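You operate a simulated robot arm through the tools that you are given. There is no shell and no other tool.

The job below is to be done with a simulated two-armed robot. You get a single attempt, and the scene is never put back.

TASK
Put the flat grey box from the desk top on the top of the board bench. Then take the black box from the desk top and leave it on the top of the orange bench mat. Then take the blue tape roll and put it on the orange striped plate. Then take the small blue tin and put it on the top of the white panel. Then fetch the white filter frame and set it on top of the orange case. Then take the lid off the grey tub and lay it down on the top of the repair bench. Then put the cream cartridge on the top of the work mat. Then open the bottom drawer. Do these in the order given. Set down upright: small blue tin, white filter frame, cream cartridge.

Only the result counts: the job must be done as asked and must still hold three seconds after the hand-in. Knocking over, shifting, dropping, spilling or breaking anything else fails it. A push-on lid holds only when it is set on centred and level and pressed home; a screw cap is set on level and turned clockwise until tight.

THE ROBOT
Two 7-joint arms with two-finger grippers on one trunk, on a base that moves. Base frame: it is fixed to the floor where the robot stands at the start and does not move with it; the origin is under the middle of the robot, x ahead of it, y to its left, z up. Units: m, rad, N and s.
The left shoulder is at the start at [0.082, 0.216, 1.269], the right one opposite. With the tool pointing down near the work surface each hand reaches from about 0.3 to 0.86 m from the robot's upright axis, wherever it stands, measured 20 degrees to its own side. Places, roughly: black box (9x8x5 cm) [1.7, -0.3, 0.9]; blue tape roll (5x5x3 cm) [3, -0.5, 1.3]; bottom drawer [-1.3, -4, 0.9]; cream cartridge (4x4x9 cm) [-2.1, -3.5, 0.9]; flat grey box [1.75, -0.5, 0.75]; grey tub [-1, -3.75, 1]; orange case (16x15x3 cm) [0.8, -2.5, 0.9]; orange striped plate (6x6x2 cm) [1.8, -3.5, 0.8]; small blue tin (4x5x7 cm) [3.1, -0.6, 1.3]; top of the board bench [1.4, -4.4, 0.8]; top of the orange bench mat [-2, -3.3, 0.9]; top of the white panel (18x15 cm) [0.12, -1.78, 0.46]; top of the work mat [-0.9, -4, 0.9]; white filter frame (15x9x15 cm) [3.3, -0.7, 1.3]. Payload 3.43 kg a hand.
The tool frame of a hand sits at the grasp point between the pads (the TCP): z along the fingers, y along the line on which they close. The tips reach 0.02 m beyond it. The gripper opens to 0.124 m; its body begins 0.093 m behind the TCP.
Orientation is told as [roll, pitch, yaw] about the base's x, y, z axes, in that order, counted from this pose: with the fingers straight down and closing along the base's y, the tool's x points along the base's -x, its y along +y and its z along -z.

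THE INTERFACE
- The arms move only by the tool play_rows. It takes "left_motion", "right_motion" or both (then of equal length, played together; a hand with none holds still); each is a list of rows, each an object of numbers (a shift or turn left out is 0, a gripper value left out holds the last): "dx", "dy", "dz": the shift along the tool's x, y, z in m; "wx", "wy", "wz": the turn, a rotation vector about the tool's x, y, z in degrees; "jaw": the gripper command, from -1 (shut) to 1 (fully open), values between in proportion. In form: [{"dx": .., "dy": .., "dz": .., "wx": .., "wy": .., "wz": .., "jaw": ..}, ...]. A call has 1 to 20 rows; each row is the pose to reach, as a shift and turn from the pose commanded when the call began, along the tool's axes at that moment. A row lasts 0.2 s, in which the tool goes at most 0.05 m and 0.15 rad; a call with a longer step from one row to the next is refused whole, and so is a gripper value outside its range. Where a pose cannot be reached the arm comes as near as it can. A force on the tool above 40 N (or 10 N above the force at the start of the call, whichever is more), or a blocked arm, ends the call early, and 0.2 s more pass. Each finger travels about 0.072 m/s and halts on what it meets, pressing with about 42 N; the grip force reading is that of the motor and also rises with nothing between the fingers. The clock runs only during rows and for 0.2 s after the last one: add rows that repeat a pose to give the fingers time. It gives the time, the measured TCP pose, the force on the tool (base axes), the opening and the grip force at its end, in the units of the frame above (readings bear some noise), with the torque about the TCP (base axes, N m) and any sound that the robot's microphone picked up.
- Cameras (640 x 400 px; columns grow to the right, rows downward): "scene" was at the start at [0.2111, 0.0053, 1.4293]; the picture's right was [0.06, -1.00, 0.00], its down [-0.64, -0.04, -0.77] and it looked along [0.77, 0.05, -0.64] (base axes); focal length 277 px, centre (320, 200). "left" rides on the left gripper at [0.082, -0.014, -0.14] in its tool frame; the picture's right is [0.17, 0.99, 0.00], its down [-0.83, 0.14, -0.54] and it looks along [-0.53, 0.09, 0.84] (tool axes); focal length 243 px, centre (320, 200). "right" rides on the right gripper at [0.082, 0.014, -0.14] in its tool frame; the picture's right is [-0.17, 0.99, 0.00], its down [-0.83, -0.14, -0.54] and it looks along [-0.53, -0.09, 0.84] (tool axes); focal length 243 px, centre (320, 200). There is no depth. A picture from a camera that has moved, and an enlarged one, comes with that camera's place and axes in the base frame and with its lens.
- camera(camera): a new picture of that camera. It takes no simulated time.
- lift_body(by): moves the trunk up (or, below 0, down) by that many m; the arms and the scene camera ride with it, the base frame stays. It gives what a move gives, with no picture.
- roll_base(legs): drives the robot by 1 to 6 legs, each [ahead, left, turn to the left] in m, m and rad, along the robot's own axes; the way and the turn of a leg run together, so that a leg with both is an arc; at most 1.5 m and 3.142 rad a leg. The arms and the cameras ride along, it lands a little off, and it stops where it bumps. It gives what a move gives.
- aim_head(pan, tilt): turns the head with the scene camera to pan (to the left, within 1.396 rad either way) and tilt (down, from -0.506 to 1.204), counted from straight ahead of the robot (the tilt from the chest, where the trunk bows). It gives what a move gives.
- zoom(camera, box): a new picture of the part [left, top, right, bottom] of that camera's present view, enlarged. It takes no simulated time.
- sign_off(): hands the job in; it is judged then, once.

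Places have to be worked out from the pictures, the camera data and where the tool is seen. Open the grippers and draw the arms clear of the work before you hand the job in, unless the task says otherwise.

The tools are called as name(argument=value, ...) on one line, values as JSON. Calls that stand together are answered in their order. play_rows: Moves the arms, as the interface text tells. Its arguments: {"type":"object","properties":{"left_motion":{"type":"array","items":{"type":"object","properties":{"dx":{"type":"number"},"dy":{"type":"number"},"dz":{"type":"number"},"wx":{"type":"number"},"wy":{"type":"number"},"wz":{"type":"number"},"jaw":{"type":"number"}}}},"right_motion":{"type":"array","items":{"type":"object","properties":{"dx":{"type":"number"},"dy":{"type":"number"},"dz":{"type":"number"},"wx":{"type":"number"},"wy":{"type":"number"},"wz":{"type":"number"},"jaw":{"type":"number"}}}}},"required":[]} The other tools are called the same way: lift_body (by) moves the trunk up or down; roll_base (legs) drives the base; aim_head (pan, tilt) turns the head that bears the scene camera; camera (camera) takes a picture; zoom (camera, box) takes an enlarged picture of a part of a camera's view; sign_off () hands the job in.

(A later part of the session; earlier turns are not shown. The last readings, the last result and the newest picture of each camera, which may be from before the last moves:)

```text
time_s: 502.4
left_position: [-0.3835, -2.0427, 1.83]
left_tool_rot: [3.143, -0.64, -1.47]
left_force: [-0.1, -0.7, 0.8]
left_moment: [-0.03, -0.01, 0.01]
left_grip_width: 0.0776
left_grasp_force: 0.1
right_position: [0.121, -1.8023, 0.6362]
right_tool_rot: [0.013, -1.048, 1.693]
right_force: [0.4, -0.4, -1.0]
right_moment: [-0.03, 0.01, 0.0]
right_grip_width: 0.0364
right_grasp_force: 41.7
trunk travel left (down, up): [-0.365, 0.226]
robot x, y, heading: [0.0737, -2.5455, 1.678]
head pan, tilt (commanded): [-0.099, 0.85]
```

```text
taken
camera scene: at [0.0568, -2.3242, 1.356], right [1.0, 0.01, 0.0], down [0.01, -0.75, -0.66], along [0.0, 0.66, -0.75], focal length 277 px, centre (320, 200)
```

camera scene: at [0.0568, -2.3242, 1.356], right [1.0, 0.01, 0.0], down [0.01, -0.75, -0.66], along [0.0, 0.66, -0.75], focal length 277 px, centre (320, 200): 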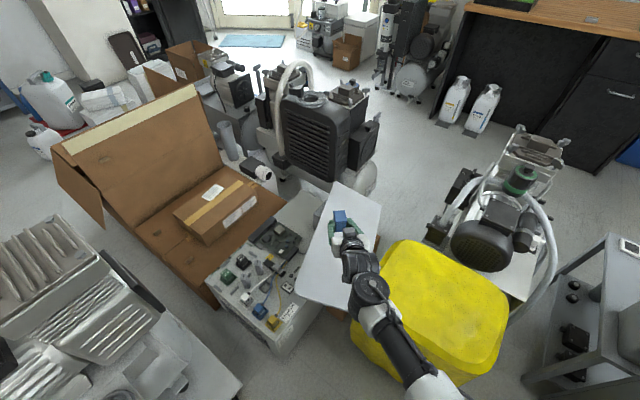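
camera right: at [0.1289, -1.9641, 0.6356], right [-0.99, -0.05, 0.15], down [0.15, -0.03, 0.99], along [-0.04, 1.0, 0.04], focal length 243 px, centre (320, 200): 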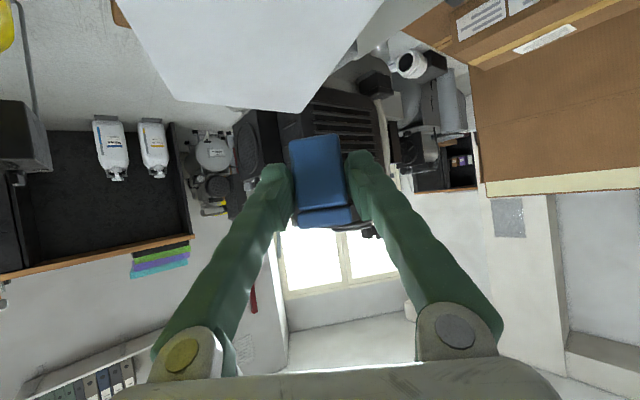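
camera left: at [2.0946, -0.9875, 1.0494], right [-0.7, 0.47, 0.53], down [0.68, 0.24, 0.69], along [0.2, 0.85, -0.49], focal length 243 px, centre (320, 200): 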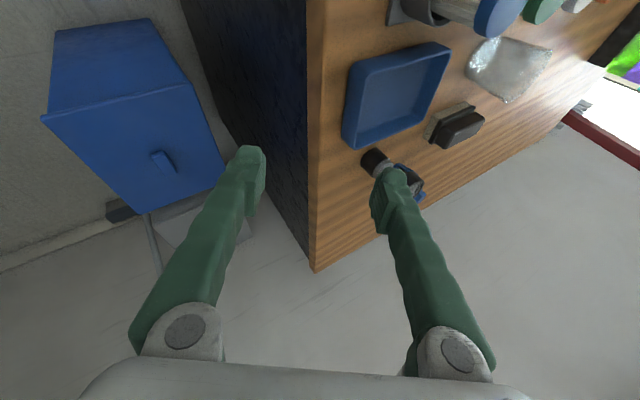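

The hand stayed level and the tin is above the panel. I lower the arm 10 cm more and re-check.

play_rows(right_motion=[{"dx": 0.03, "dz": 0.0173}, {"dx": 0.06, "dz": 0.0347}, {"dx": 0.0866, "dz": 0.05}, {"dx": 0.0866, "dz": 0.05}])

camera(camera="right")

zoom(camera="scene", box=[240, 160, 480, 310])

```text
time_s: 503.4
left_position: [-0.3837, -2.0422, 1.8305]
left_tool_rot: [3.14, -0.641, -1.471]
left_force: [-1.0, 0.6, -0.2]
left_moment: [0.0, -0.01, -0.03]
left_grip_width: 0.0775
left_grasp_force: 0.1
right_position: [0.1207, -1.8022, 0.5367]
right_tool_rot: [0.014, -1.048, 1.691]
right_force: [0.9, 0.1, -0.3]
right_moment: [-0.05, 0.01, -0.02]
right_grip_width: 0.0366
right_grasp_force: 42.4
trunk travel left (down, up): [-0.365, 0.226]
robot x, y, heading: [0.074, -2.539, 1.675]
head pan, tilt (commanded): [-0.099, 0.85]
```

```text
taken
camera right: at [0.1286, -1.9652, 0.5358], right [-0.99, -0.05, 0.15], down [0.15, -0.03, 0.99], along [-0.04, 1.0, 0.04], focal length 243 px, centre (320, 200)
```

right: 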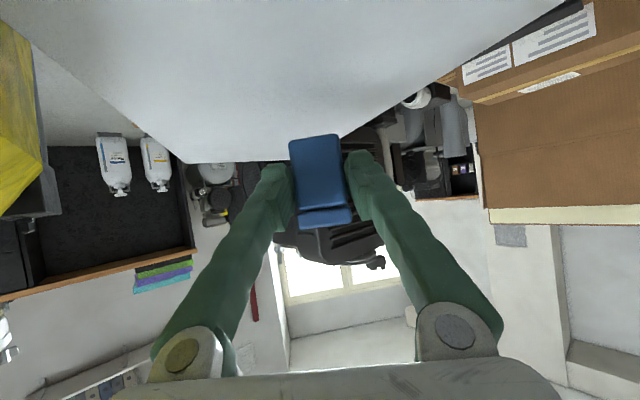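

```text
2.67 times, centred on (360, 235) of scene
camera zoom: at [0.0568, -2.3243, 1.356], right [1.0, 0.01, 0.0], down [0.0, -0.75, -0.66], along [0.0, 0.66, -0.75], focal length 739 px, centre (213, 107)
```

zoom: 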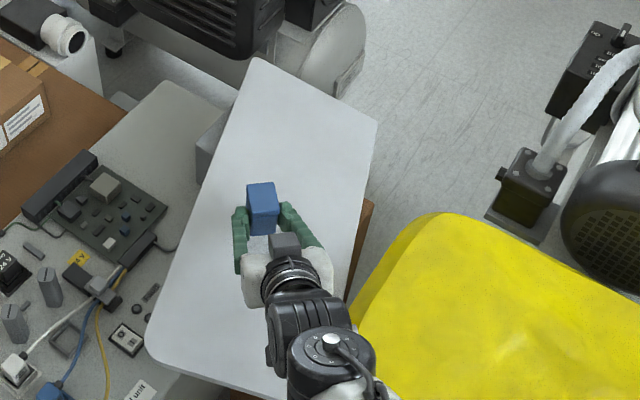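

Tin is right above the panel's middle. I lower slowly until contact.

play_rows(right_motion=[{"dx": 0.0087, "dz": 0.005}, {"dx": 0.0173, "dz": 0.01}, {"dx": 0.0225, "dz": 0.013}, {"dx": 0.0277, "dz": 0.016}, {"dx": 0.032, "dz": 0.0185}, {"dx": 0.0364, "dz": 0.021}])

camera(camera="right")

```text
time_s: 504.8
left_position: [-0.3842, -2.0414, 1.8303]
left_tool_rot: [-3.141, -0.64, -1.47]
left_force: [-0.1, -0.5, -0.1]
left_moment: [0.0, 0.0, -0.02]
left_grip_width: 0.0776
left_grasp_force: 0.0
right_position: [0.1228, -1.8062, 0.5018]
right_tool_rot: [0.015, -1.047, 1.693]
right_force: [-1.2, 0.0, 1.0]
right_moment: [0.12, 0.02, 0.03]
right_grip_width: 0.0367
right_grasp_force: 42.4
right hand out of reach, approached as far as the arm can: row 6
trunk travel left (down, up): [-0.365, 0.226]
robot x, y, heading: [0.0737, -2.5429, 1.679]
head pan, tilt (commanded): [-0.099, 0.85]
```

```text
taken
camera right: at [0.1309, -1.9677, 0.4998], right [-0.99, -0.05, 0.15], down [0.15, -0.03, 0.99], along [-0.04, 1.0, 0.04], focal length 243 px, centre (320, 200)
```

right: 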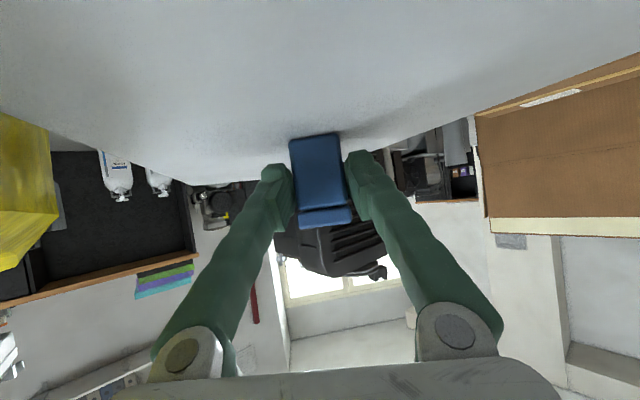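

The arm is at its reach limit just above contact. I lower the trunk by 1 cm instead and check the force.

lift_body(by=-0.01)

zoom(camera="right", box=[240, 100, 400, 225])

```text
time_s: 505.4
left_position: [-0.3833, -2.0399, 1.8179]
left_tool_rot: [3.141, -0.642, -1.47]
left_force: [0.2, 1.4, -0.2]
left_moment: [0.1, 0.0, 0.0]
left_grip_width: 0.0777
left_grasp_force: 0.1
right_position: [0.1208, -1.7971, 0.4997]
right_tool_rot: [0.013, -1.071, 1.689]
right_force: [1.3, -8.1, 22.1]
right_moment: [-0.35, -0.24, -0.07]
right_grip_width: 0.0365
right_grasp_force: 42.0
trunk travel left (down, up): [-0.355, 0.236]
robot x, y, heading: [0.074, -2.5445, 1.67]
head pan, tilt (commanded): [-0.099, 0.85]
stopped: the force on the tool passed its limit at 42 N (the readings are from after the stop); the commanded pose is now the measured one
```

```text
3.20 times, centred on (320, 162) of right
camera zoom: at [0.1291, -1.9593, 0.4948], right [-0.99, -0.05, 0.15], down [0.16, -0.06, 0.99], along [-0.04, 1.0, 0.06], focal length 776 px, centre (320, 320)
```

zoom: 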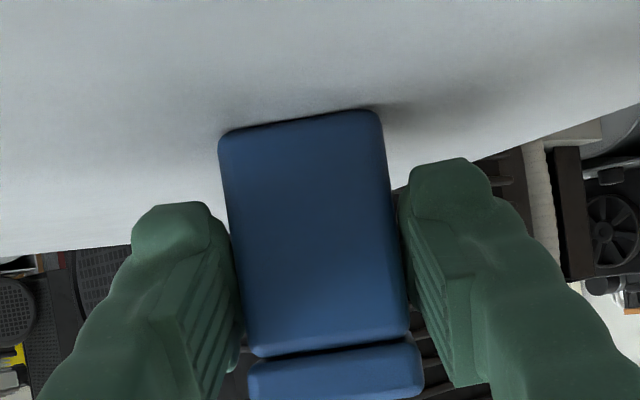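

Contact reached. I level the 1.4° tilt, then open the jaws gradually.

play_rows(right_motion=[{"dx": -0.001, "wy": 1.3}, {"dx": -0.001, "wy": 1.3, "jaw": -0.4}, {"dx": -0.001, "wy": 1.3, "jaw": -0.36}, {"dx": -0.001, "wy": 1.3, "jaw": -0.32}, {"dx": -0.001, "wy": 1.3, "jaw": -0.28}, {"dx": -0.001, "wy": 1.3, "jaw": -0.2}, {"dx": -0.001, "wy": 1.3, "jaw": -0.1}, {"dx": -0.001, "wy": 1.3, "jaw": -0.1}])

zoom(camera="right", box=[240, 100, 400, 225])

```text
time_s: 507.1
left_position: [-0.3844, -2.04, 1.8199]
left_tool_rot: [3.142, -0.642, -1.469]
left_force: [0.6, 0.1, -0.7]
left_moment: [0.01, 0.0, -0.01]
left_grip_width: 0.0774
left_grasp_force: 0.2
right_position: [0.122, -1.7998, 0.4977]
right_tool_rot: [0.011, -1.037, 1.69]
right_force: [0.1, 0.2, -0.8]
right_moment: [-0.06, -0.02, 0.0]
right_grip_width: 0.0559
right_grasp_force: 0.1
trunk travel left (down, up): [-0.355, 0.236]
robot x, y, heading: [0.0768, -2.5393, 1.676]
head pan, tilt (commanded): [-0.099, 0.85]
```

```text
3.20 times, centred on (320, 162) of right
camera zoom: at [0.1302, -1.962, 0.4975], right [-0.99, -0.05, 0.15], down [0.15, -0.02, 0.99], along [-0.04, 1.0, 0.03], focal length 776 px, centre (320, 320)
```

zoom: 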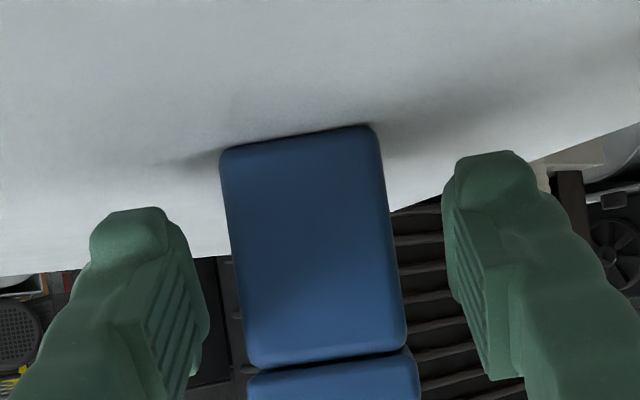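

Released and standing. I withdraw backward along the tool axis and check.

play_rows(right_motion=[{"dz": -0.03}, {"dz": -0.07}, {"dz": -0.11}, {"dx": -0.03, "dz": -0.14}, {"dx": -0.07, "dz": -0.15}, {"dx": -0.11, "dz": -0.16}])

camera(camera="right")

zoom(camera="scene", box=[240, 160, 480, 310])

```text
time_s: 508.6
left_position: [-0.3841, -2.0411, 1.8194]
left_tool_rot: [3.141, -0.642, -1.469]
left_force: [-0.2, 0.2, 0.3]
left_moment: [0.02, 0.01, 0.0]
left_grip_width: 0.0776
left_grasp_force: 0.1
right_position: [0.1402, -1.8823, 0.6687]
right_tool_rot: [-0.008, -1.034, 1.706]
right_force: [-0.9, -0.6, 0.4]
right_moment: [-0.05, -0.02, 0.02]
right_grip_width: 0.0559
right_grasp_force: 0.1
trunk travel left (down, up): [-0.355, 0.236]
robot x, y, heading: [0.0714, -2.5432, 1.675]
head pan, tilt (commanded): [-0.099, 0.85]
```

```text
taken
camera right: at [0.1478, -2.0446, 0.6701], right [-0.99, -0.04, 0.14], down [0.14, -0.02, 0.99], along [-0.04, 1.0, 0.03], focal length 243 px, centre (320, 200)
```

right: 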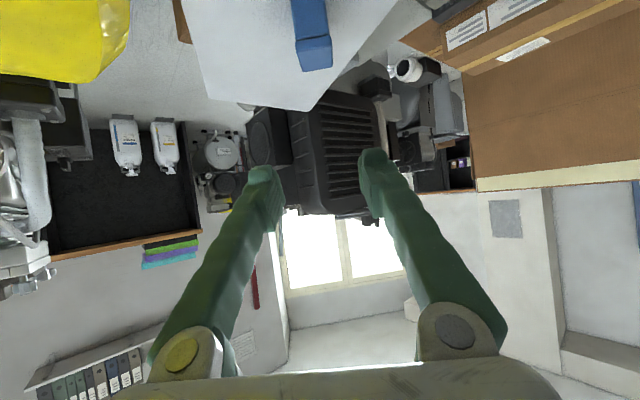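

```text
2.67 times, centred on (360, 235) of scene
camera zoom: at [0.0568, -2.3222, 1.346], right [1.0, 0.01, 0.0], down [0.0, -0.75, -0.66], along [0.0, 0.66, -0.75], focal length 739 px, centre (213, 107)
```

zoom: 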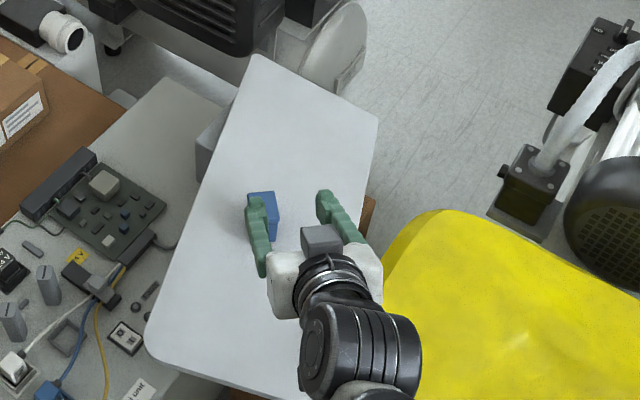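

The tin stands upright on the panel. I raise the trunk and then retract the arm to travel height.

lift_body(by=0.23)

camera(camera="scene")

```text
time_s: 511.0
left_position: [-0.3832, -2.0389, 2.0472]
left_tool_rot: [3.141, -0.645, -1.47]
left_force: [0.1, -0.3, 0.5]
left_moment: [0.05, -0.01, -0.02]
left_grip_width: 0.0773
left_grasp_force: 0.0
right_position: [0.1348, -1.8816, 0.9009]
right_tool_rot: [0.013, -1.037, 1.69]
right_force: [0.0, 1.2, 0.6]
right_moment: [0.05, 0.01, 0.01]
right_grip_width: 0.056
right_grasp_force: 0.0
trunk travel left (down, up): [-0.585, 0.006]
robot x, y, heading: [0.0721, -2.5415, 1.674]
head pan, tilt (commanded): [-0.099, 0.85]
```

```text
taken
camera scene: at [0.0702, -2.4498, 1.5969], right [1.0, 0.01, 0.0], down [0.0, -0.75, -0.66], along [0.0, 0.66, -0.75], focal length 277 px, centre (320, 200)
```

scene: 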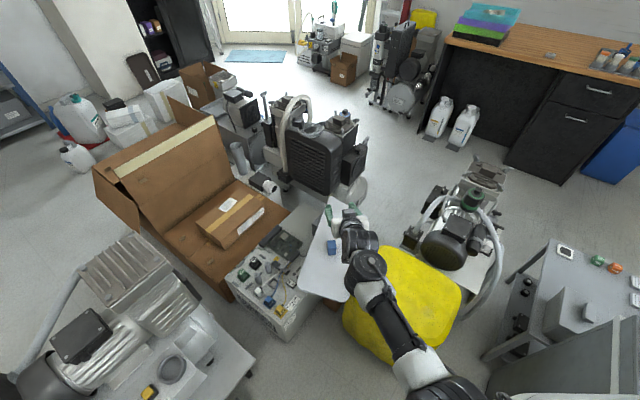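

I raise the right hand to travel height, slightly forward, in steps.

play_rows(right_motion=[{"dx": -0.0422, "dz": -0.0159}, {"dx": -0.0844, "dz": -0.0318}, {"dx": -0.1267, "dz": -0.0478}, {"dx": -0.1689, "dz": -0.0637}, {"dx": -0.2111, "dz": -0.0796}, {"dx": -0.2533, "dz": -0.0955}, {"dx": -0.2956, "dz": -0.1115}, {"dx": -0.3378, "dz": -0.1274}, {"dx": -0.38, "dz": -0.1433}])

```text
time_s: 513.0
left_position: [-0.3826, -2.0412, 2.049]
left_tool_rot: [3.142, -0.642, -1.468]
left_force: [-0.1, 0.5, 0.3]
left_moment: [0.03, 0.03, 0.02]
left_grip_width: 0.0776
left_grasp_force: 0.0
right_position: [0.1285, -1.8128, 1.3009]
right_tool_rot: [0.013, -1.038, 1.692]
right_force: [-0.1, 0.7, 0.6]
right_moment: [-0.01, 0.02, 0.02]
right_grip_width: 0.0557
right_grasp_force: 0.0
trunk travel left (down, up): [-0.585, 0.006]
robot x, y, heading: [0.0702, -2.5422, 1.677]
head pan, tilt (commanded): [-0.099, 0.85]
```

Step 4 is done. I drive back out to the end corridor, then along the aisle toward the shelf for the filter frame.

roll_base(legs=[[0, 0, -0.72], [-0.3, -0.05, 0], [-0.5, -0.09, 0], [0, 0, -1.557], [1.24, 0, 0]])

roll_base(legs=[[0, 0, 1.571], [1.35, 0, 0]])

aim_head(pan=1.2, tilt=0.6)

camera(camera="scene")

```text
time_s: 533.6
left_position: [1.4614, -3.9003, 2.0488]
left_tool_rot: [3.141, -0.64, 2.579]
left_force: [0.3, -0.3, 0.0]
left_moment: [0.01, 0.01, 0.0]
left_grip_width: 0.0776
left_grasp_force: 0.0
right_position: [1.3271, -4.4439, 1.302]
right_tool_rot: [0.012, -1.039, -0.542]
right_force: [0.3, -0.5, -0.2]
right_moment: [0.01, 0.0, -0.02]
right_grip_width: 0.0558
right_grasp_force: 0.0
trunk travel left (down, up): [-0.585, 0.006]
robot x, y, heading: [0.7834, -3.9499, -0.557]
head pan, tilt (commanded): [-0.099, 0.85]
```

```text
time_s: 547.5
left_position: [1.4706, -2.1098, 2.0502]
left_tool_rot: [3.141, -0.641, -2.142]
left_force: [0.3, -0.2, 0.7]
left_moment: [0.02, 0.0, 0.01]
left_grip_width: 0.0774
left_grasp_force: 0.0
right_position: [2.013, -2.2494, 1.3005]
right_tool_rot: [0.012, -1.04, 1.019]
right_force: [-0.5, 0.4, 0.0]
right_moment: [-0.01, -0.02, 0.02]
right_grip_width: 0.0557
right_grasp_force: 0.0
trunk travel left (down, up): [-0.585, 0.006]
robot x, y, heading: [1.5145, -2.7849, 1.001]
head pan, tilt (commanded): [-0.099, 0.85]
```

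```text
time_s: 548.9
left_position: [1.4717, -2.1086, 2.0489]
left_tool_rot: [3.142, -0.642, -2.143]
left_force: [1.0, -0.1, -0.2]
left_moment: [-0.01, 0.0, -0.02]
left_grip_width: 0.0773
left_grasp_force: 0.0
right_position: [2.0131, -2.2492, 1.3015]
right_tool_rot: [0.012, -1.038, 1.019]
right_force: [-0.1, 0.1, -0.3]
right_moment: [-0.01, 0.02, -0.02]
right_grip_width: 0.0557
right_grasp_force: 0.1
trunk travel left (down, up): [-0.585, 0.006]
robot x, y, heading: [1.5137, -2.7867, 0.997]
head pan, tilt (commanded): [1.201, 0.6]
```

```text
taken
camera scene: at [1.4695, -2.7016, 1.6179], right [0.81, 0.59, 0.0], down [0.33, -0.46, -0.82], along [-0.49, 0.67, -0.57], focal length 277 px, centre (320, 200)
```

scene: 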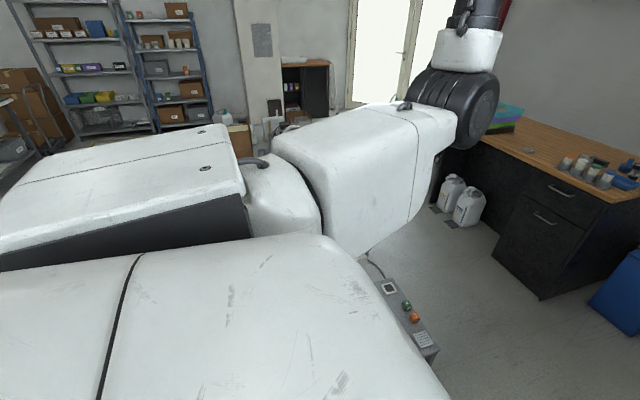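

I continue to the shelf, aligning a bit further right for the frame.

roll_base(legs=[[0, 0, -0.028], [1.2, 0, 0], [0, -0.12, 0], [0.58, 0, 0]])

aim_head(pan=-0.15, tilt=0.35)

camera(camera="scene")

camera(camera="right")

```text
time_s: 562.1
left_position: [2.5669, -0.7164, 2.0502]
left_tool_rot: [3.143, -0.64, -2.164]
left_force: [-0.8, -1.5, -0.1]
left_moment: [-0.06, 0.03, 0.01]
left_grip_width: 0.0777
left_grasp_force: 0.1
right_position: [3.1079, -0.8669, 1.3023]
right_tool_rot: [0.011, -1.041, 0.996]
right_force: [0.2, 0.4, -0.7]
right_moment: [0.0, 0.02, 0.02]
right_grip_width: 0.056
right_grasp_force: 0.1
trunk travel left (down, up): [-0.585, 0.006]
robot x, y, heading: [2.5956, -1.3925, 0.98]
head pan, tilt (commanded): [1.201, 0.6]
```

```text
time_s: 563.6
left_position: [2.5668, -0.7145, 2.0501]
left_tool_rot: [3.139, -0.641, -2.164]
left_force: [-0.5, -0.6, -1.1]
left_moment: [0.02, 0.04, 0.0]
left_grip_width: 0.0775
left_grasp_force: 0.1
right_position: [3.108, -0.8668, 1.3027]
right_tool_rot: [0.01, -1.04, 0.997]
right_force: [0.4, 1.1, 0.2]
right_moment: [0.03, 0.01, -0.02]
right_grip_width: 0.0562
right_grasp_force: 0.1
trunk travel left (down, up): [-0.585, 0.006]
robot x, y, heading: [2.5971, -1.3935, 0.978]
head pan, tilt (commanded): [-0.15, 0.351]
```

```text
taken
camera scene: at [2.6677, -1.3114, 1.6407], right [0.74, -0.67, 0.0], down [-0.23, -0.25, -0.94], along [0.63, 0.69, -0.34], focal length 277 px, centre (320, 200)
```

scene: 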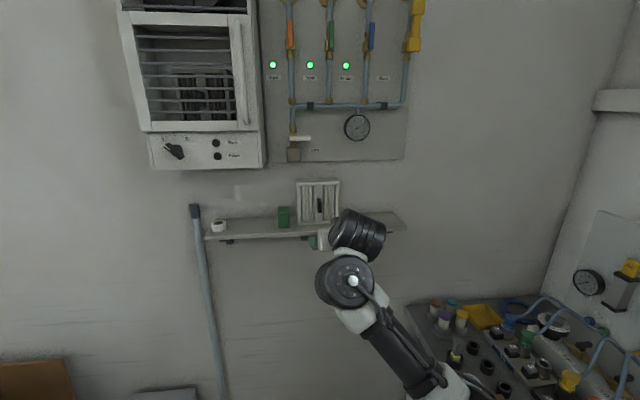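

```text
taken
camera right: at [3.0093, -0.9962, 1.3015], right [-0.79, 0.6, 0.15], down [0.1, -0.12, 0.99], along [0.61, 0.79, 0.03], focal length 243 px, centre (320, 200)
```

right: 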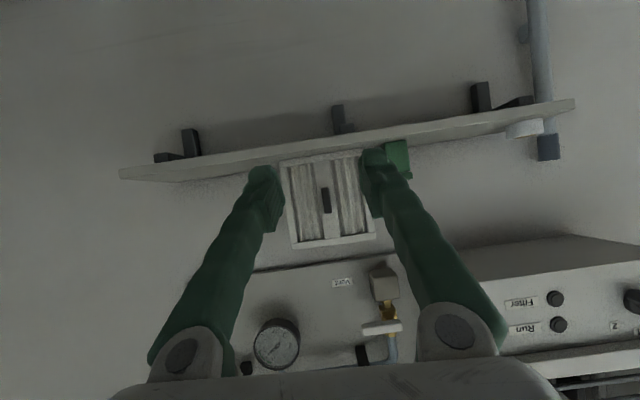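

The frame with its handle is right ahead of the hand. I zoom to study the handle.

zoom(camera="right", box=[260, 135, 420, 260])

zoom(camera="scene", box=[260, 160, 400, 250])

```text
3.20 times, centred on (340, 198) of right
camera zoom: at [3.0093, -0.9962, 1.3015], right [-0.79, 0.6, 0.15], down [0.1, -0.12, 0.99], along [0.61, 0.79, 0.03], focal length 776 px, centre (256, 208)
```

zoom: 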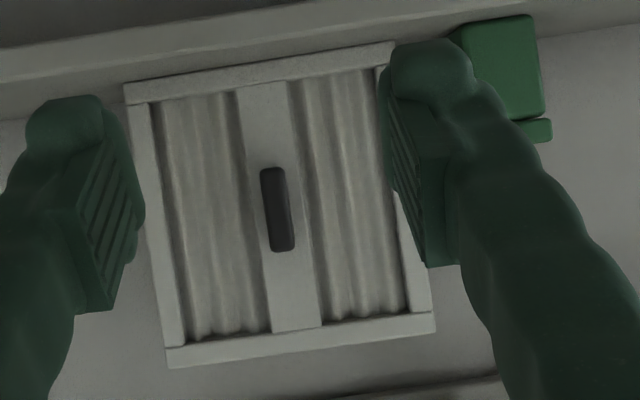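

```text
4.44 times, centred on (330, 205) of scene
camera zoom: at [2.6677, -1.3114, 1.6407], right [0.74, -0.67, 0.0], down [-0.23, -0.25, -0.94], along [0.63, 0.69, -0.34], focal length 1232 px, centre (276, 178)
```

zoom: 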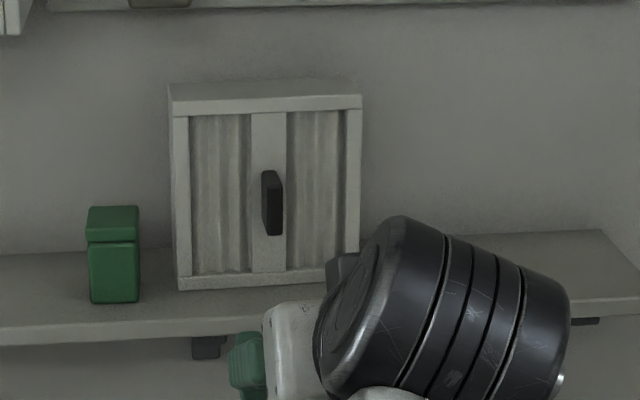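

The handle (≈1.5 cm wide, 4.5 cm tall) is the natural grip. I level the tool to point horizontally, align its yaw with the shelf and shift to the handle's line.

play_rows(right_motion=[{"wx": 0.4, "wy": -7.6, "wz": 0.2}, {"wx": 0.7, "wy": -15.2, "wz": 0.4}, {"wx": 1.1, "wy": -22.8, "wz": 0.6}, {"wx": 1.4, "wy": -30.4, "wz": 0.8}, {"dx": -0.0123, "dy": -0.012, "dz": -0.0072, "wx": 1.4, "wy": -30.4, "wz": 0.8}, {"dx": -0.0123, "dy": -0.012, "dz": -0.0072, "wx": 1.4, "wy": -30.4, "wz": 0.8}])

camera(camera="right")

zoom(camera="right", box=[220, 60, 420, 185])

```text
time_s: 565.0
left_position: [2.5691, -0.714, 2.0505]
left_tool_rot: [3.142, -0.64, -2.165]
left_force: [-0.3, -0.4, 0.4]
left_moment: [0.03, -0.01, -0.02]
left_grip_width: 0.0773
left_grasp_force: 0.0
right_position: [3.1181, -0.8738, 1.3159]
right_tool_rot: [1.552, -1.556, -0.572]
right_force: [-0.3, -0.3, -0.4]
right_moment: [-0.01, 0.06, 0.0]
right_grip_width: 0.0554
right_grasp_force: 0.0
trunk travel left (down, up): [-0.585, 0.006]
robot x, y, heading: [2.597, -1.3923, 0.98]
head pan, tilt (commanded): [-0.15, 0.351]
```

```text
taken
camera right: at [3.0274, -0.9808, 1.234], right [-0.82, 0.55, 0.18], down [-0.17, -0.53, 0.83], along [0.55, 0.65, 0.53], focal length 243 px, centre (320, 200)
```

right: 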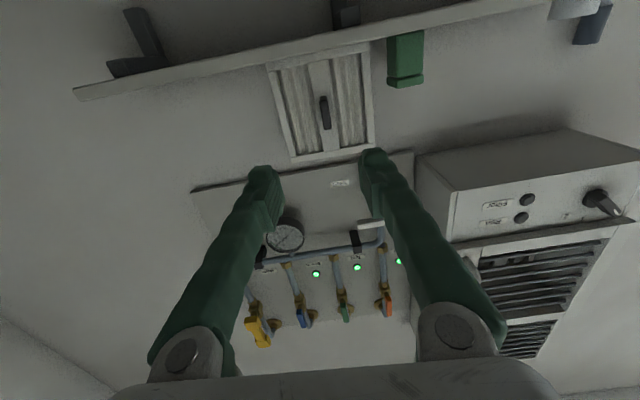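

```text
3.20 times, centred on (320, 122) of right
camera zoom: at [3.0274, -0.9808, 1.234], right [-0.82, 0.55, 0.18], down [-0.17, -0.53, 0.83], along [0.55, 0.65, 0.53], focal length 776 px, centre (320, 448)
```

zoom: 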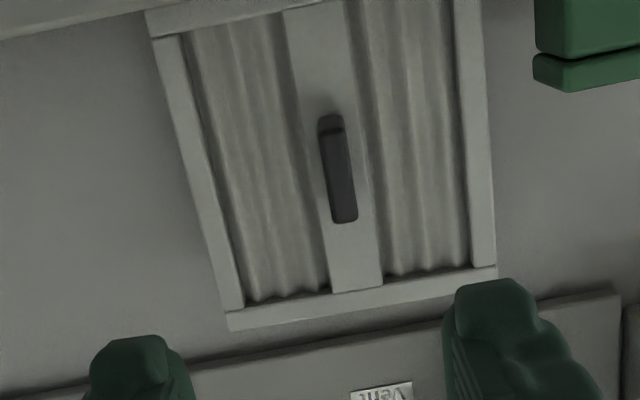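

Triangulated: handle front ≈0.222 m ahead, 9.5 mm to the left, same height; frame face ≈0.24 m ahead. I shift and advance 0.17 m, then re-check.

play_rows(right_motion=[{"dy": 0.0095, "dz": 0.03}, {"dy": 0.0095, "dz": 0.075}, {"dy": 0.0095, "dz": 0.12}, {"dy": 0.0095, "dz": 0.165}, {"dy": 0.0095, "dz": 0.165}])

camera(camera="right")

zoom(camera="right", box=[220, 60, 420, 185])

```text
time_s: 566.2
left_position: [2.5683, -0.7165, 2.0492]
left_tool_rot: [3.143, -0.641, -2.164]
left_force: [0.1, 0.2, 0.3]
left_moment: [0.06, 0.01, 0.01]
left_grip_width: 0.0774
left_grasp_force: 0.1
right_position: [3.2036, -0.7348, 1.3147]
right_tool_rot: [1.51, -1.557, -0.528]
right_force: [0.5, 0.0, -0.2]
right_moment: [0.01, -0.02, -0.03]
right_grip_width: 0.0559
right_grasp_force: 0.1
trunk travel left (down, up): [-0.585, 0.006]
robot x, y, heading: [2.5965, -1.3921, 0.984]
head pan, tilt (commanded): [-0.15, 0.351]
```

```text
taken
camera right: at [3.1139, -0.8416, 1.2332], right [-0.82, 0.55, 0.18], down [-0.17, -0.53, 0.83], along [0.55, 0.65, 0.53], focal length 243 px, centre (320, 200)
```

right: 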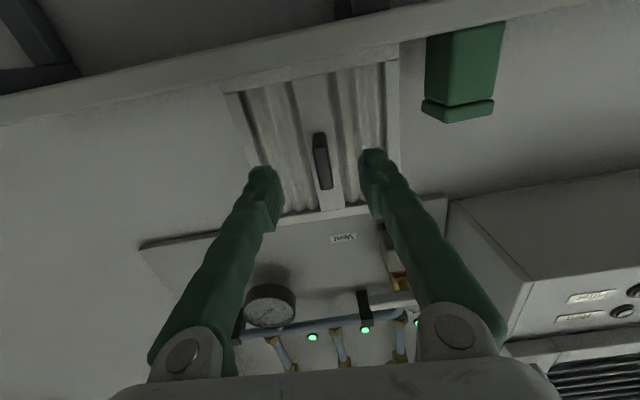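

```text
3.20 times, centred on (320, 122) of right
camera zoom: at [3.1139, -0.8416, 1.2332], right [-0.82, 0.55, 0.18], down [-0.17, -0.53, 0.83], along [0.55, 0.65, 0.53], focal length 776 px, centre (320, 448)
```

zoom: 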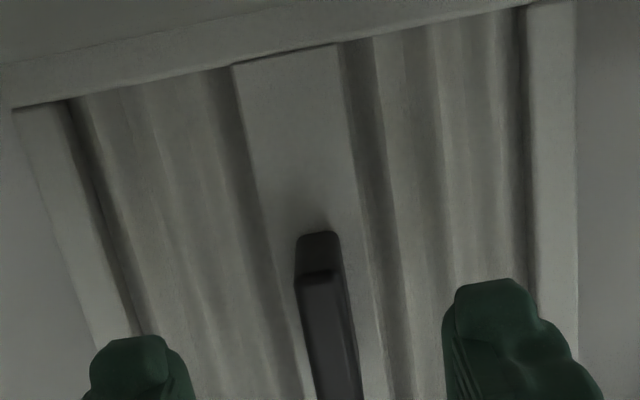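

The handle is centred between the fingers. I advance 3.5 cm more (tips just short of the frame face) and close.

play_rows(right_motion=[{"dy": 0.002, "dz": 0.012}, {"dy": 0.003, "dz": 0.024}, {"dy": 0.003, "dz": 0.035}, {"dy": 0.003, "dz": 0.035}])

zoom(camera="right", box=[220, 80, 420, 205])

```text
time_s: 567.2
left_position: [2.5676, -0.7142, 2.0488]
left_tool_rot: [3.142, -0.64, -2.166]
left_force: [-0.4, 0.9, 0.6]
left_moment: [-0.02, -0.04, 0.03]
left_grip_width: 0.0775
left_grasp_force: 0.1
right_position: [3.2198, -0.6996, 1.3155]
right_tool_rot: [1.502, -1.558, -0.52]
right_force: [-0.8, -0.3, -1.3]
right_moment: [-0.01, 0.0, 0.0]
right_grip_width: 0.0557
right_grasp_force: 0.1
trunk travel left (down, up): [-0.585, 0.006]
robot x, y, heading: [2.5929, -1.3963, 0.981]
head pan, tilt (commanded): [-0.15, 0.351]
```

```text
3.20 times, centred on (320, 142) of right
camera zoom: at [3.1288, -0.8076, 1.2341], right [-0.82, 0.55, 0.18], down [-0.17, -0.53, 0.83], along [0.55, 0.65, 0.53], focal length 776 px, centre (320, 384)
```

zoom: 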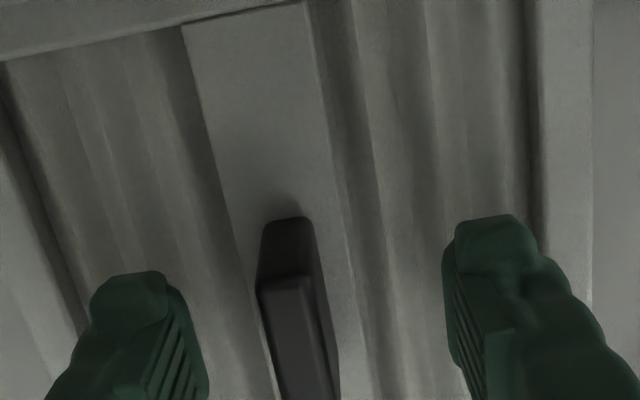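

Handle lies between the fingers with ~1 cm left to the face. I advance 6 mm and close on the handle.

play_rows(right_motion=[{"dy": -0.001, "dz": 0.006}, {"dy": -0.001, "dz": 0.006, "jaw": -0.4}, {"dy": -0.001, "dz": 0.006, "jaw": -0.7}, {"dy": -0.001, "dz": 0.006, "jaw": -1.0}, {"dy": -0.001, "dz": 0.006, "jaw": -1.0}, {"dy": -0.001, "dz": 0.006, "jaw": -1.0}])

zoom(camera="right", box=[220, 80, 420, 205])

```text
time_s: 568.6
left_position: [2.5685, -0.7151, 2.0496]
left_tool_rot: [3.142, -0.64, -2.165]
left_force: [1.1, 0.2, 0.0]
left_moment: [-0.03, 0.0, -0.01]
left_grip_width: 0.0774
left_grasp_force: 0.1
right_position: [3.2242, -0.6958, 1.3172]
right_tool_rot: [1.564, -1.556, -0.584]
right_force: [0.8, -0.1, 1.7]
right_moment: [-0.13, -0.26, 0.0]
right_grip_width: 0.0104
right_grasp_force: 42.1
trunk travel left (down, up): [-0.585, 0.006]
robot x, y, heading: [2.5978, -1.397, 0.98]
head pan, tilt (commanded): [-0.15, 0.351]
```

```text
3.20 times, centred on (320, 142) of right
camera zoom: at [3.1339, -0.8032, 1.2346], right [-0.82, 0.55, 0.18], down [-0.17, -0.53, 0.83], along [0.55, 0.65, 0.53], focal length 776 px, centre (320, 384)
```

zoom: 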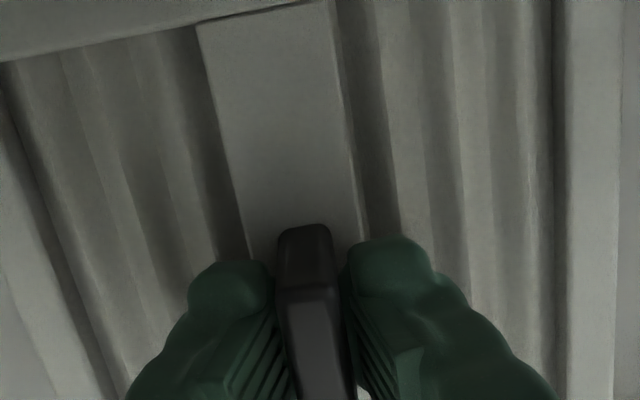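

The handle is gripped. I lift 2.5 cm and check the frame's attitude.

play_rows(right_motion=[{"dx": -0.006}, {"dx": -0.012}, {"dx": -0.018}, {"dx": -0.025}, {"dx": -0.025}])

camera(camera="right")

zoom(camera="scene", box=[240, 150, 400, 250])

```text
time_s: 569.9
left_position: [2.5689, -0.7161, 2.0491]
left_tool_rot: [3.142, -0.642, -2.164]
left_force: [-0.8, -0.4, -0.1]
left_moment: [0.01, -0.01, 0.04]
left_grip_width: 0.0775
left_grasp_force: 0.1
right_position: [3.2242, -0.6949, 1.3393]
right_tool_rot: [1.448, -1.557, -0.467]
right_force: [0.3, 0.2, -1.5]
right_moment: [-0.07, 0.03, 0.01]
right_grip_width: 0.0108
right_grasp_force: 41.8
trunk travel left (down, up): [-0.585, 0.006]
robot x, y, heading: [2.5993, -1.3896, 0.984]
head pan, tilt (commanded): [-0.15, 0.351]
```

```text
taken
camera right: at [3.1334, -0.803, 1.2589], right [-0.82, 0.55, 0.18], down [-0.17, -0.53, 0.83], along [0.55, 0.65, 0.53], focal length 243 px, centre (320, 200)
```

right: 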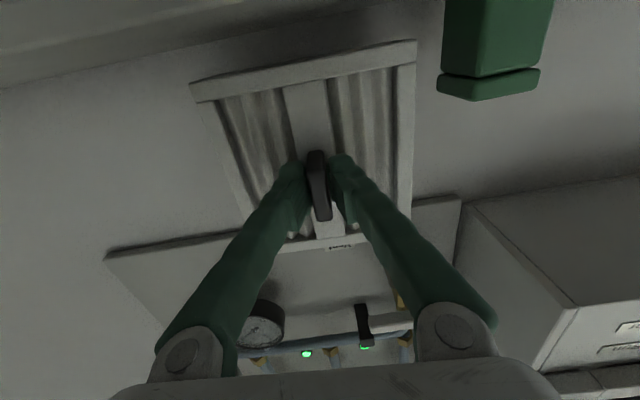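

```text
4.00 times, centred on (320, 200) of scene
camera zoom: at [2.6678, -1.3114, 1.6407], right [0.74, -0.67, 0.0], down [-0.23, -0.25, -0.94], along [0.63, 0.69, -0.34], focal length 1109 px, centre (320, 200)
```

zoom: 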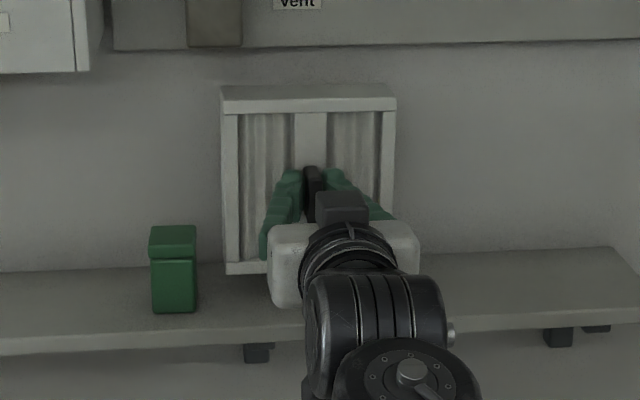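

The frame is light and level. I lift a bit more and withdraw 0.2 m from the shelf.

play_rows(right_motion=[{"dx": -0.015}, {"dx": -0.02, "dz": -0.04}, {"dx": -0.02, "dz": -0.08}, {"dx": -0.02, "dz": -0.12}, {"dx": -0.02, "dz": -0.16}, {"dx": -0.02, "dz": -0.2}, {"dx": -0.02, "dz": -0.2}])

camera(camera="right")

camera(camera="scene")

```text
time_s: 571.5
left_position: [2.5696, -0.7138, 2.0495]
left_tool_rot: [3.141, -0.643, -2.163]
left_force: [0.8, 0.1, 0.4]
left_moment: [0.0, -0.02, 0.0]
left_grip_width: 0.0776
left_grasp_force: 0.0
right_position: [3.1111, -0.8628, 1.3605]
right_tool_rot: [1.407, -1.558, -0.425]
right_force: [0.8, 0.1, -1.6]
right_moment: [-0.07, 0.04, 0.01]
right_grip_width: 0.0105
right_grasp_force: 42.3
trunk travel left (down, up): [-0.585, 0.006]
robot x, y, heading: [2.5984, -1.3934, 0.984]
head pan, tilt (commanded): [-0.15, 0.351]
```

```text
taken
camera right: at [3.0209, -0.9695, 1.2792], right [-0.82, 0.55, 0.18], down [-0.17, -0.53, 0.83], along [0.55, 0.65, 0.53], focal length 243 px, centre (320, 200)
```

right: 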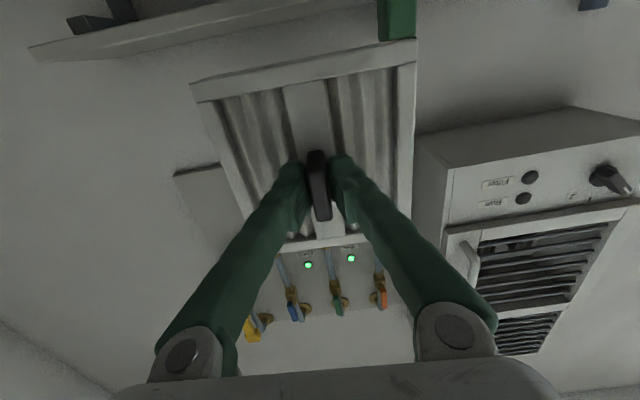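

```text
taken
camera scene: at [2.6682, -1.3108, 1.6406], right [0.74, -0.67, 0.0], down [-0.23, -0.25, -0.94], along [0.63, 0.69, -0.34], focal length 277 px, centre (320, 200)
```

scene: 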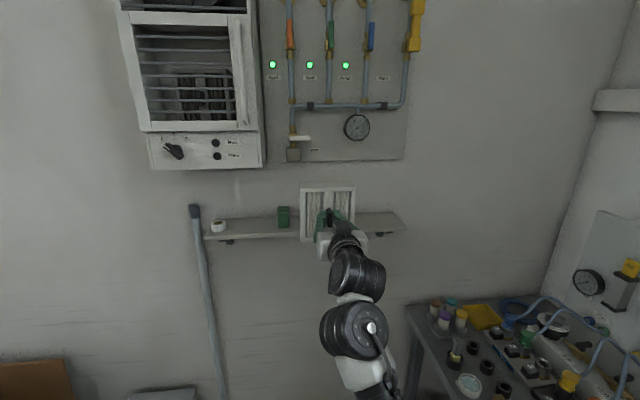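

Frame secured. I drive back down the aisle to the island cabinet and turn to face it.

roll_base(legs=[[-0.5, 0.08, 0], [0, 0, 1.571], [0, 0, 1.571], [1.45, 0, 0]])

aim_head(pan=-0.6, tilt=0.6)

camera(camera="scene")

```text
time_s: 593.9
left_position: [1.4759, -3.6168, 2.0495]
left_tool_rot: [3.14, -0.64, 0.969]
left_force: [-1.2, -0.3, 0.0]
left_moment: [0.05, 0.05, 0.01]
left_grip_width: 0.0775
left_grasp_force: 0.0
right_position: [0.9341, -3.4655, 1.3612]
right_tool_rot: [1.509, -1.556, 2.604]
right_force: [-0.1, 0.5, -1.4]
right_moment: [0.05, -0.06, 0.01]
right_grip_width: 0.0105
right_grasp_force: 41.9
trunk travel left (down, up): [-0.585, 0.006]
robot x, y, heading: [1.4495, -2.9426, -2.17]
head pan, tilt (commanded): [-0.15, 0.351]
```

```text
time_s: 594.8
left_position: [1.475, -3.6193, 2.0492]
left_tool_rot: [3.142, -0.643, 0.971]
left_force: [1.0, 0.4, -0.2]
left_moment: [-0.02, 0.0, -0.02]
left_grip_width: 0.0774
left_grasp_force: 0.0
right_position: [0.9347, -3.4657, 1.3614]
right_tool_rot: [1.463, -1.556, 2.652]
right_force: [-0.2, 0.6, -0.8]
right_moment: [0.08, -0.02, -0.01]
right_grip_width: 0.0105
right_grasp_force: 41.9
trunk travel left (down, up): [-0.585, 0.006]
robot x, y, heading: [1.4533, -2.9405, -2.172]
head pan, tilt (commanded): [-0.6, 0.6]
```

```text
taken
camera scene: at [1.3618, -2.984, 1.6179], right [-0.36, 0.93, 0.0], down [0.53, 0.21, -0.83], along [-0.77, -0.3, -0.56], focal length 277 px, centre (320, 200)
```

scene: 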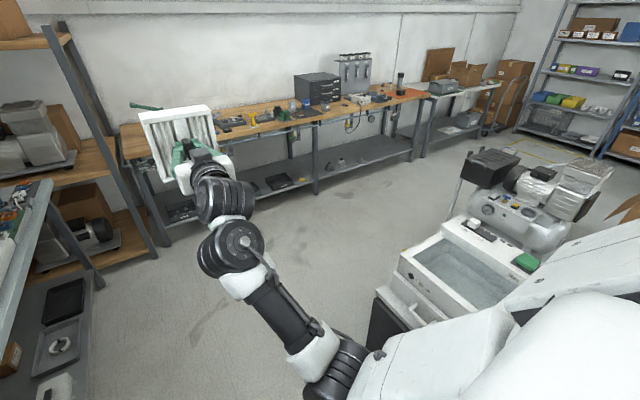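

I move 0.15 m on and turn right to face the island cabinet.

roll_base(legs=[[0.12, 0, 0], [0, 0, -1.571]])

aim_head(pan=0.0, tilt=0.75)

camera(camera="scene")

camera(camera="right")

```text
time_s: 601.5
left_position: [0.7068, -3.0489, 2.0491]
left_tool_rot: [3.143, -0.64, -0.621]
left_force: [-0.8, -0.1, 0.0]
left_moment: [0.01, 0.02, -0.01]
left_grip_width: 0.0775
left_grasp_force: 0.1
right_position: [0.8697, -2.5088, 1.3612]
right_tool_rot: [1.474, -1.557, 1.047]
right_force: [-0.7, 0.5, -1.0]
right_moment: [-0.04, -0.07, -0.03]
right_grip_width: 0.0108
right_grasp_force: 42.0
trunk travel left (down, up): [-0.585, 0.006]
robot x, y, heading: [1.3866, -3.0384, 2.52]
head pan, tilt (commanded): [-0.6, 0.6]
```

```text
time_s: 602.5
left_position: [0.7064, -3.0494, 2.0493]
left_tool_rot: [3.142, -0.642, -0.621]
left_force: [0.3, 0.3, 0.4]
left_moment: [0.01, 0.02, -0.02]
left_grip_width: 0.0773
left_grasp_force: 0.0
right_position: [0.8691, -2.5095, 1.3614]
right_tool_rot: [1.468, -1.557, 1.053]
right_force: [0.6, -0.5, -0.6]
right_moment: [-0.03, -0.06, -0.01]
right_grip_width: 0.0106
right_grasp_force: 41.9
trunk travel left (down, up): [-0.585, 0.006]
robot x, y, heading: [1.3831, -3.039, 2.523]
head pan, tilt (commanded): [0.0, 0.75]
```

```text
taken
camera scene: at [1.3051, -2.9824, 1.6051], right [0.58, 0.81, 0.0], down [0.56, -0.4, -0.73], along [-0.6, 0.42, -0.68], focal length 277 px, centre (320, 200)
```

scene: 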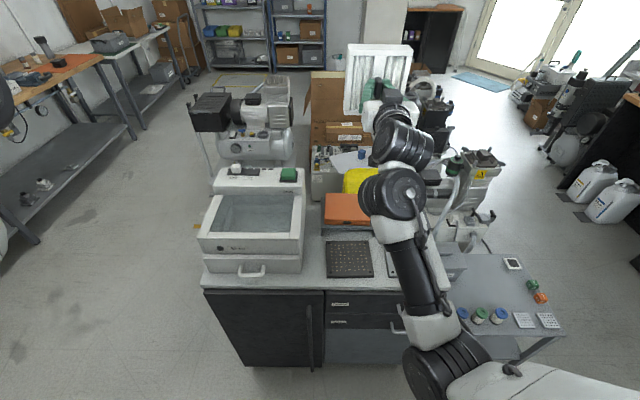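

```text
taken
camera right: at [0.9749, -2.6031, 1.2796], right [-0.57, -0.8, 0.18], down [0.53, -0.19, 0.83], along [-0.63, 0.57, 0.53], focal length 243 px, centre (320, 200)
```

right: 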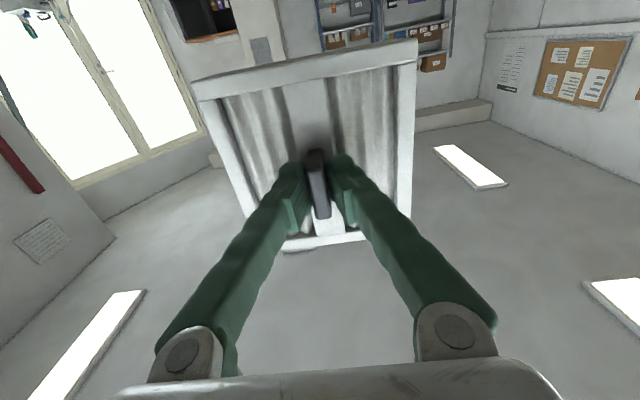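

The orange case is visible behind the dark perforated plate. I zoom to locate it exactly.

zoom(camera="scene", box=[280, 160, 440, 260])

```text
4.00 times, centred on (360, 210) of scene
camera zoom: at [1.3051, -2.9824, 1.6051], right [0.58, 0.81, 0.0], down [0.56, -0.4, -0.73], along [-0.6, 0.42, -0.68], focal length 1109 px, centre (160, 160)
```

zoom: 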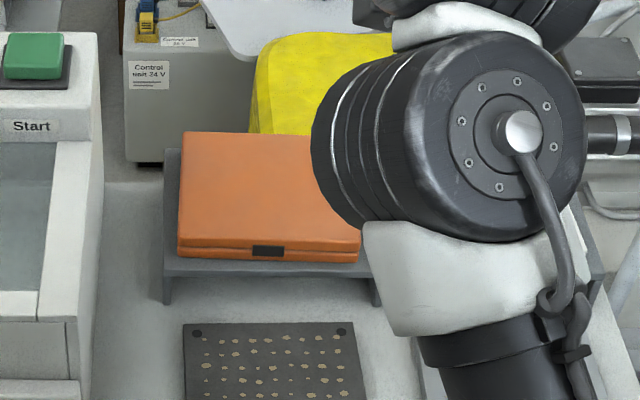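

Case top z≈0.883, centre ≈(0.762, -2.473). I move the frame over it (forward 4.5 cm, left 3.3 cm) and lower the arm 25 cm.

play_rows(right_motion=[{"dy": 0.016, "dz": 0.022}, {"dy": 0.0326, "dz": 0.0446}, {"dx": 0.042, "dy": 0.0326, "dz": 0.0446}, {"dx": 0.084, "dy": 0.0326, "dz": 0.0446}, {"dx": 0.126, "dy": 0.0326, "dz": 0.0446}, {"dx": 0.168, "dy": 0.0326, "dz": 0.0446}, {"dx": 0.21, "dy": 0.0326, "dz": 0.0446}, {"dx": 0.25, "dy": 0.0326, "dz": 0.0446}, {"dx": 0.25, "dy": 0.0326, "dz": 0.0446}])

camera(camera="scene")

camera(camera="right")

```text
time_s: 604.5
left_position: [0.708, -3.0484, 2.05]
left_tool_rot: [3.14, -0.641, -0.621]
left_force: [0.7, 0.1, 0.3]
left_moment: [0.01, -0.04, -0.02]
left_grip_width: 0.0775
left_grasp_force: 0.1
right_position: [0.8133, -2.5118, 1.1118]
right_tool_rot: [1.495, -1.557, 1.03]
right_force: [-0.9, -0.1, -1.3]
right_moment: [-0.05, -0.06, 0.0]
right_grip_width: 0.0108
right_grasp_force: 42.3
trunk travel left (down, up): [-0.585, 0.006]
robot x, y, heading: [1.3852, -3.0385, 2.527]
head pan, tilt (commanded): [0.0, 0.75]
```

```text
taken
camera scene: at [1.3053, -2.9826, 1.6051], right [0.58, 0.81, 0.0], down [0.56, -0.4, -0.73], along [-0.6, 0.42, -0.68], focal length 277 px, centre (320, 200)
```

scene: 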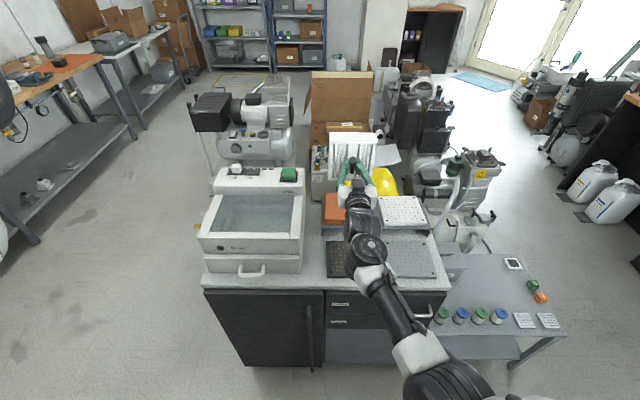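

```text
taken
camera right: at [0.9177, -2.6054, 1.03], right [-0.57, -0.8, 0.18], down [0.53, -0.19, 0.83], along [-0.63, 0.57, 0.53], focal length 243 px, centre (320, 200)
```

right: 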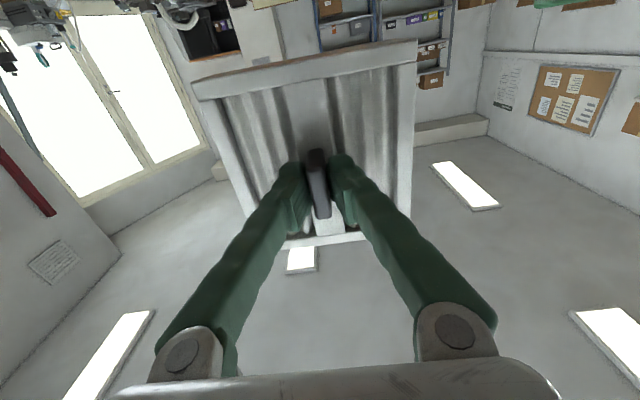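

The frame is over the case. I lower the trunk 0.1 m and re-check the alignment.

lift_body(by=-0.1)

zoom(camera="scene", box=[260, 120, 460, 245])

camera(camera="right")

```text
time_s: 605.8
left_position: [0.7084, -3.0492, 1.9502]
left_tool_rot: [3.14, -0.639, -0.621]
left_force: [0.6, -0.3, 0.2]
left_moment: [0.0, -0.01, 0.01]
left_grip_width: 0.0777
left_grasp_force: 0.1
right_position: [0.8119, -2.5129, 1.0136]
right_tool_rot: [1.629, -1.556, 0.893]
right_force: [0.8, -0.1, -1.8]
right_moment: [-0.01, -0.05, 0.05]
right_grip_width: 0.0107
right_grasp_force: 42.0
trunk travel left (down, up): [-0.485, 0.106]
robot x, y, heading: [1.3843, -3.0374, 2.524]
head pan, tilt (commanded): [0.0, 0.75]
```

```text
3.20 times, centred on (360, 182) of scene
camera zoom: at [1.2331, -2.9313, 1.4909], right [0.58, 0.81, 0.0], down [0.56, -0.4, -0.73], along [-0.6, 0.42, -0.68], focal length 887 px, centre (192, 256)
```

zoom: 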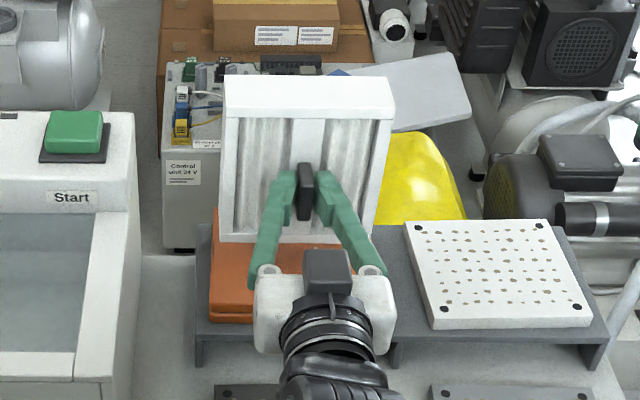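

```text
taken
camera right: at [0.9177, -2.6066, 0.9313], right [-0.57, -0.8, 0.18], down [0.53, -0.19, 0.83], along [-0.63, 0.57, 0.53], focal length 243 px, centre (320, 200)
```

right: 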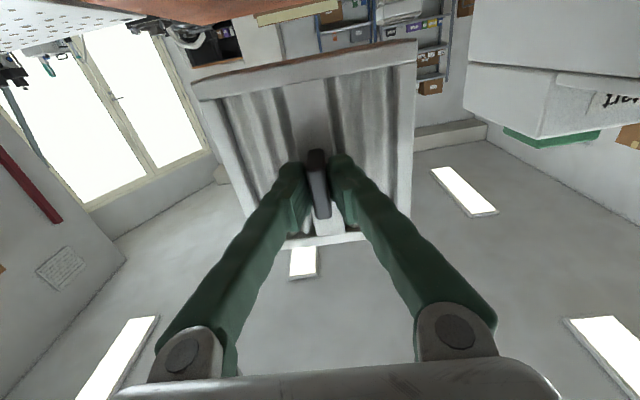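

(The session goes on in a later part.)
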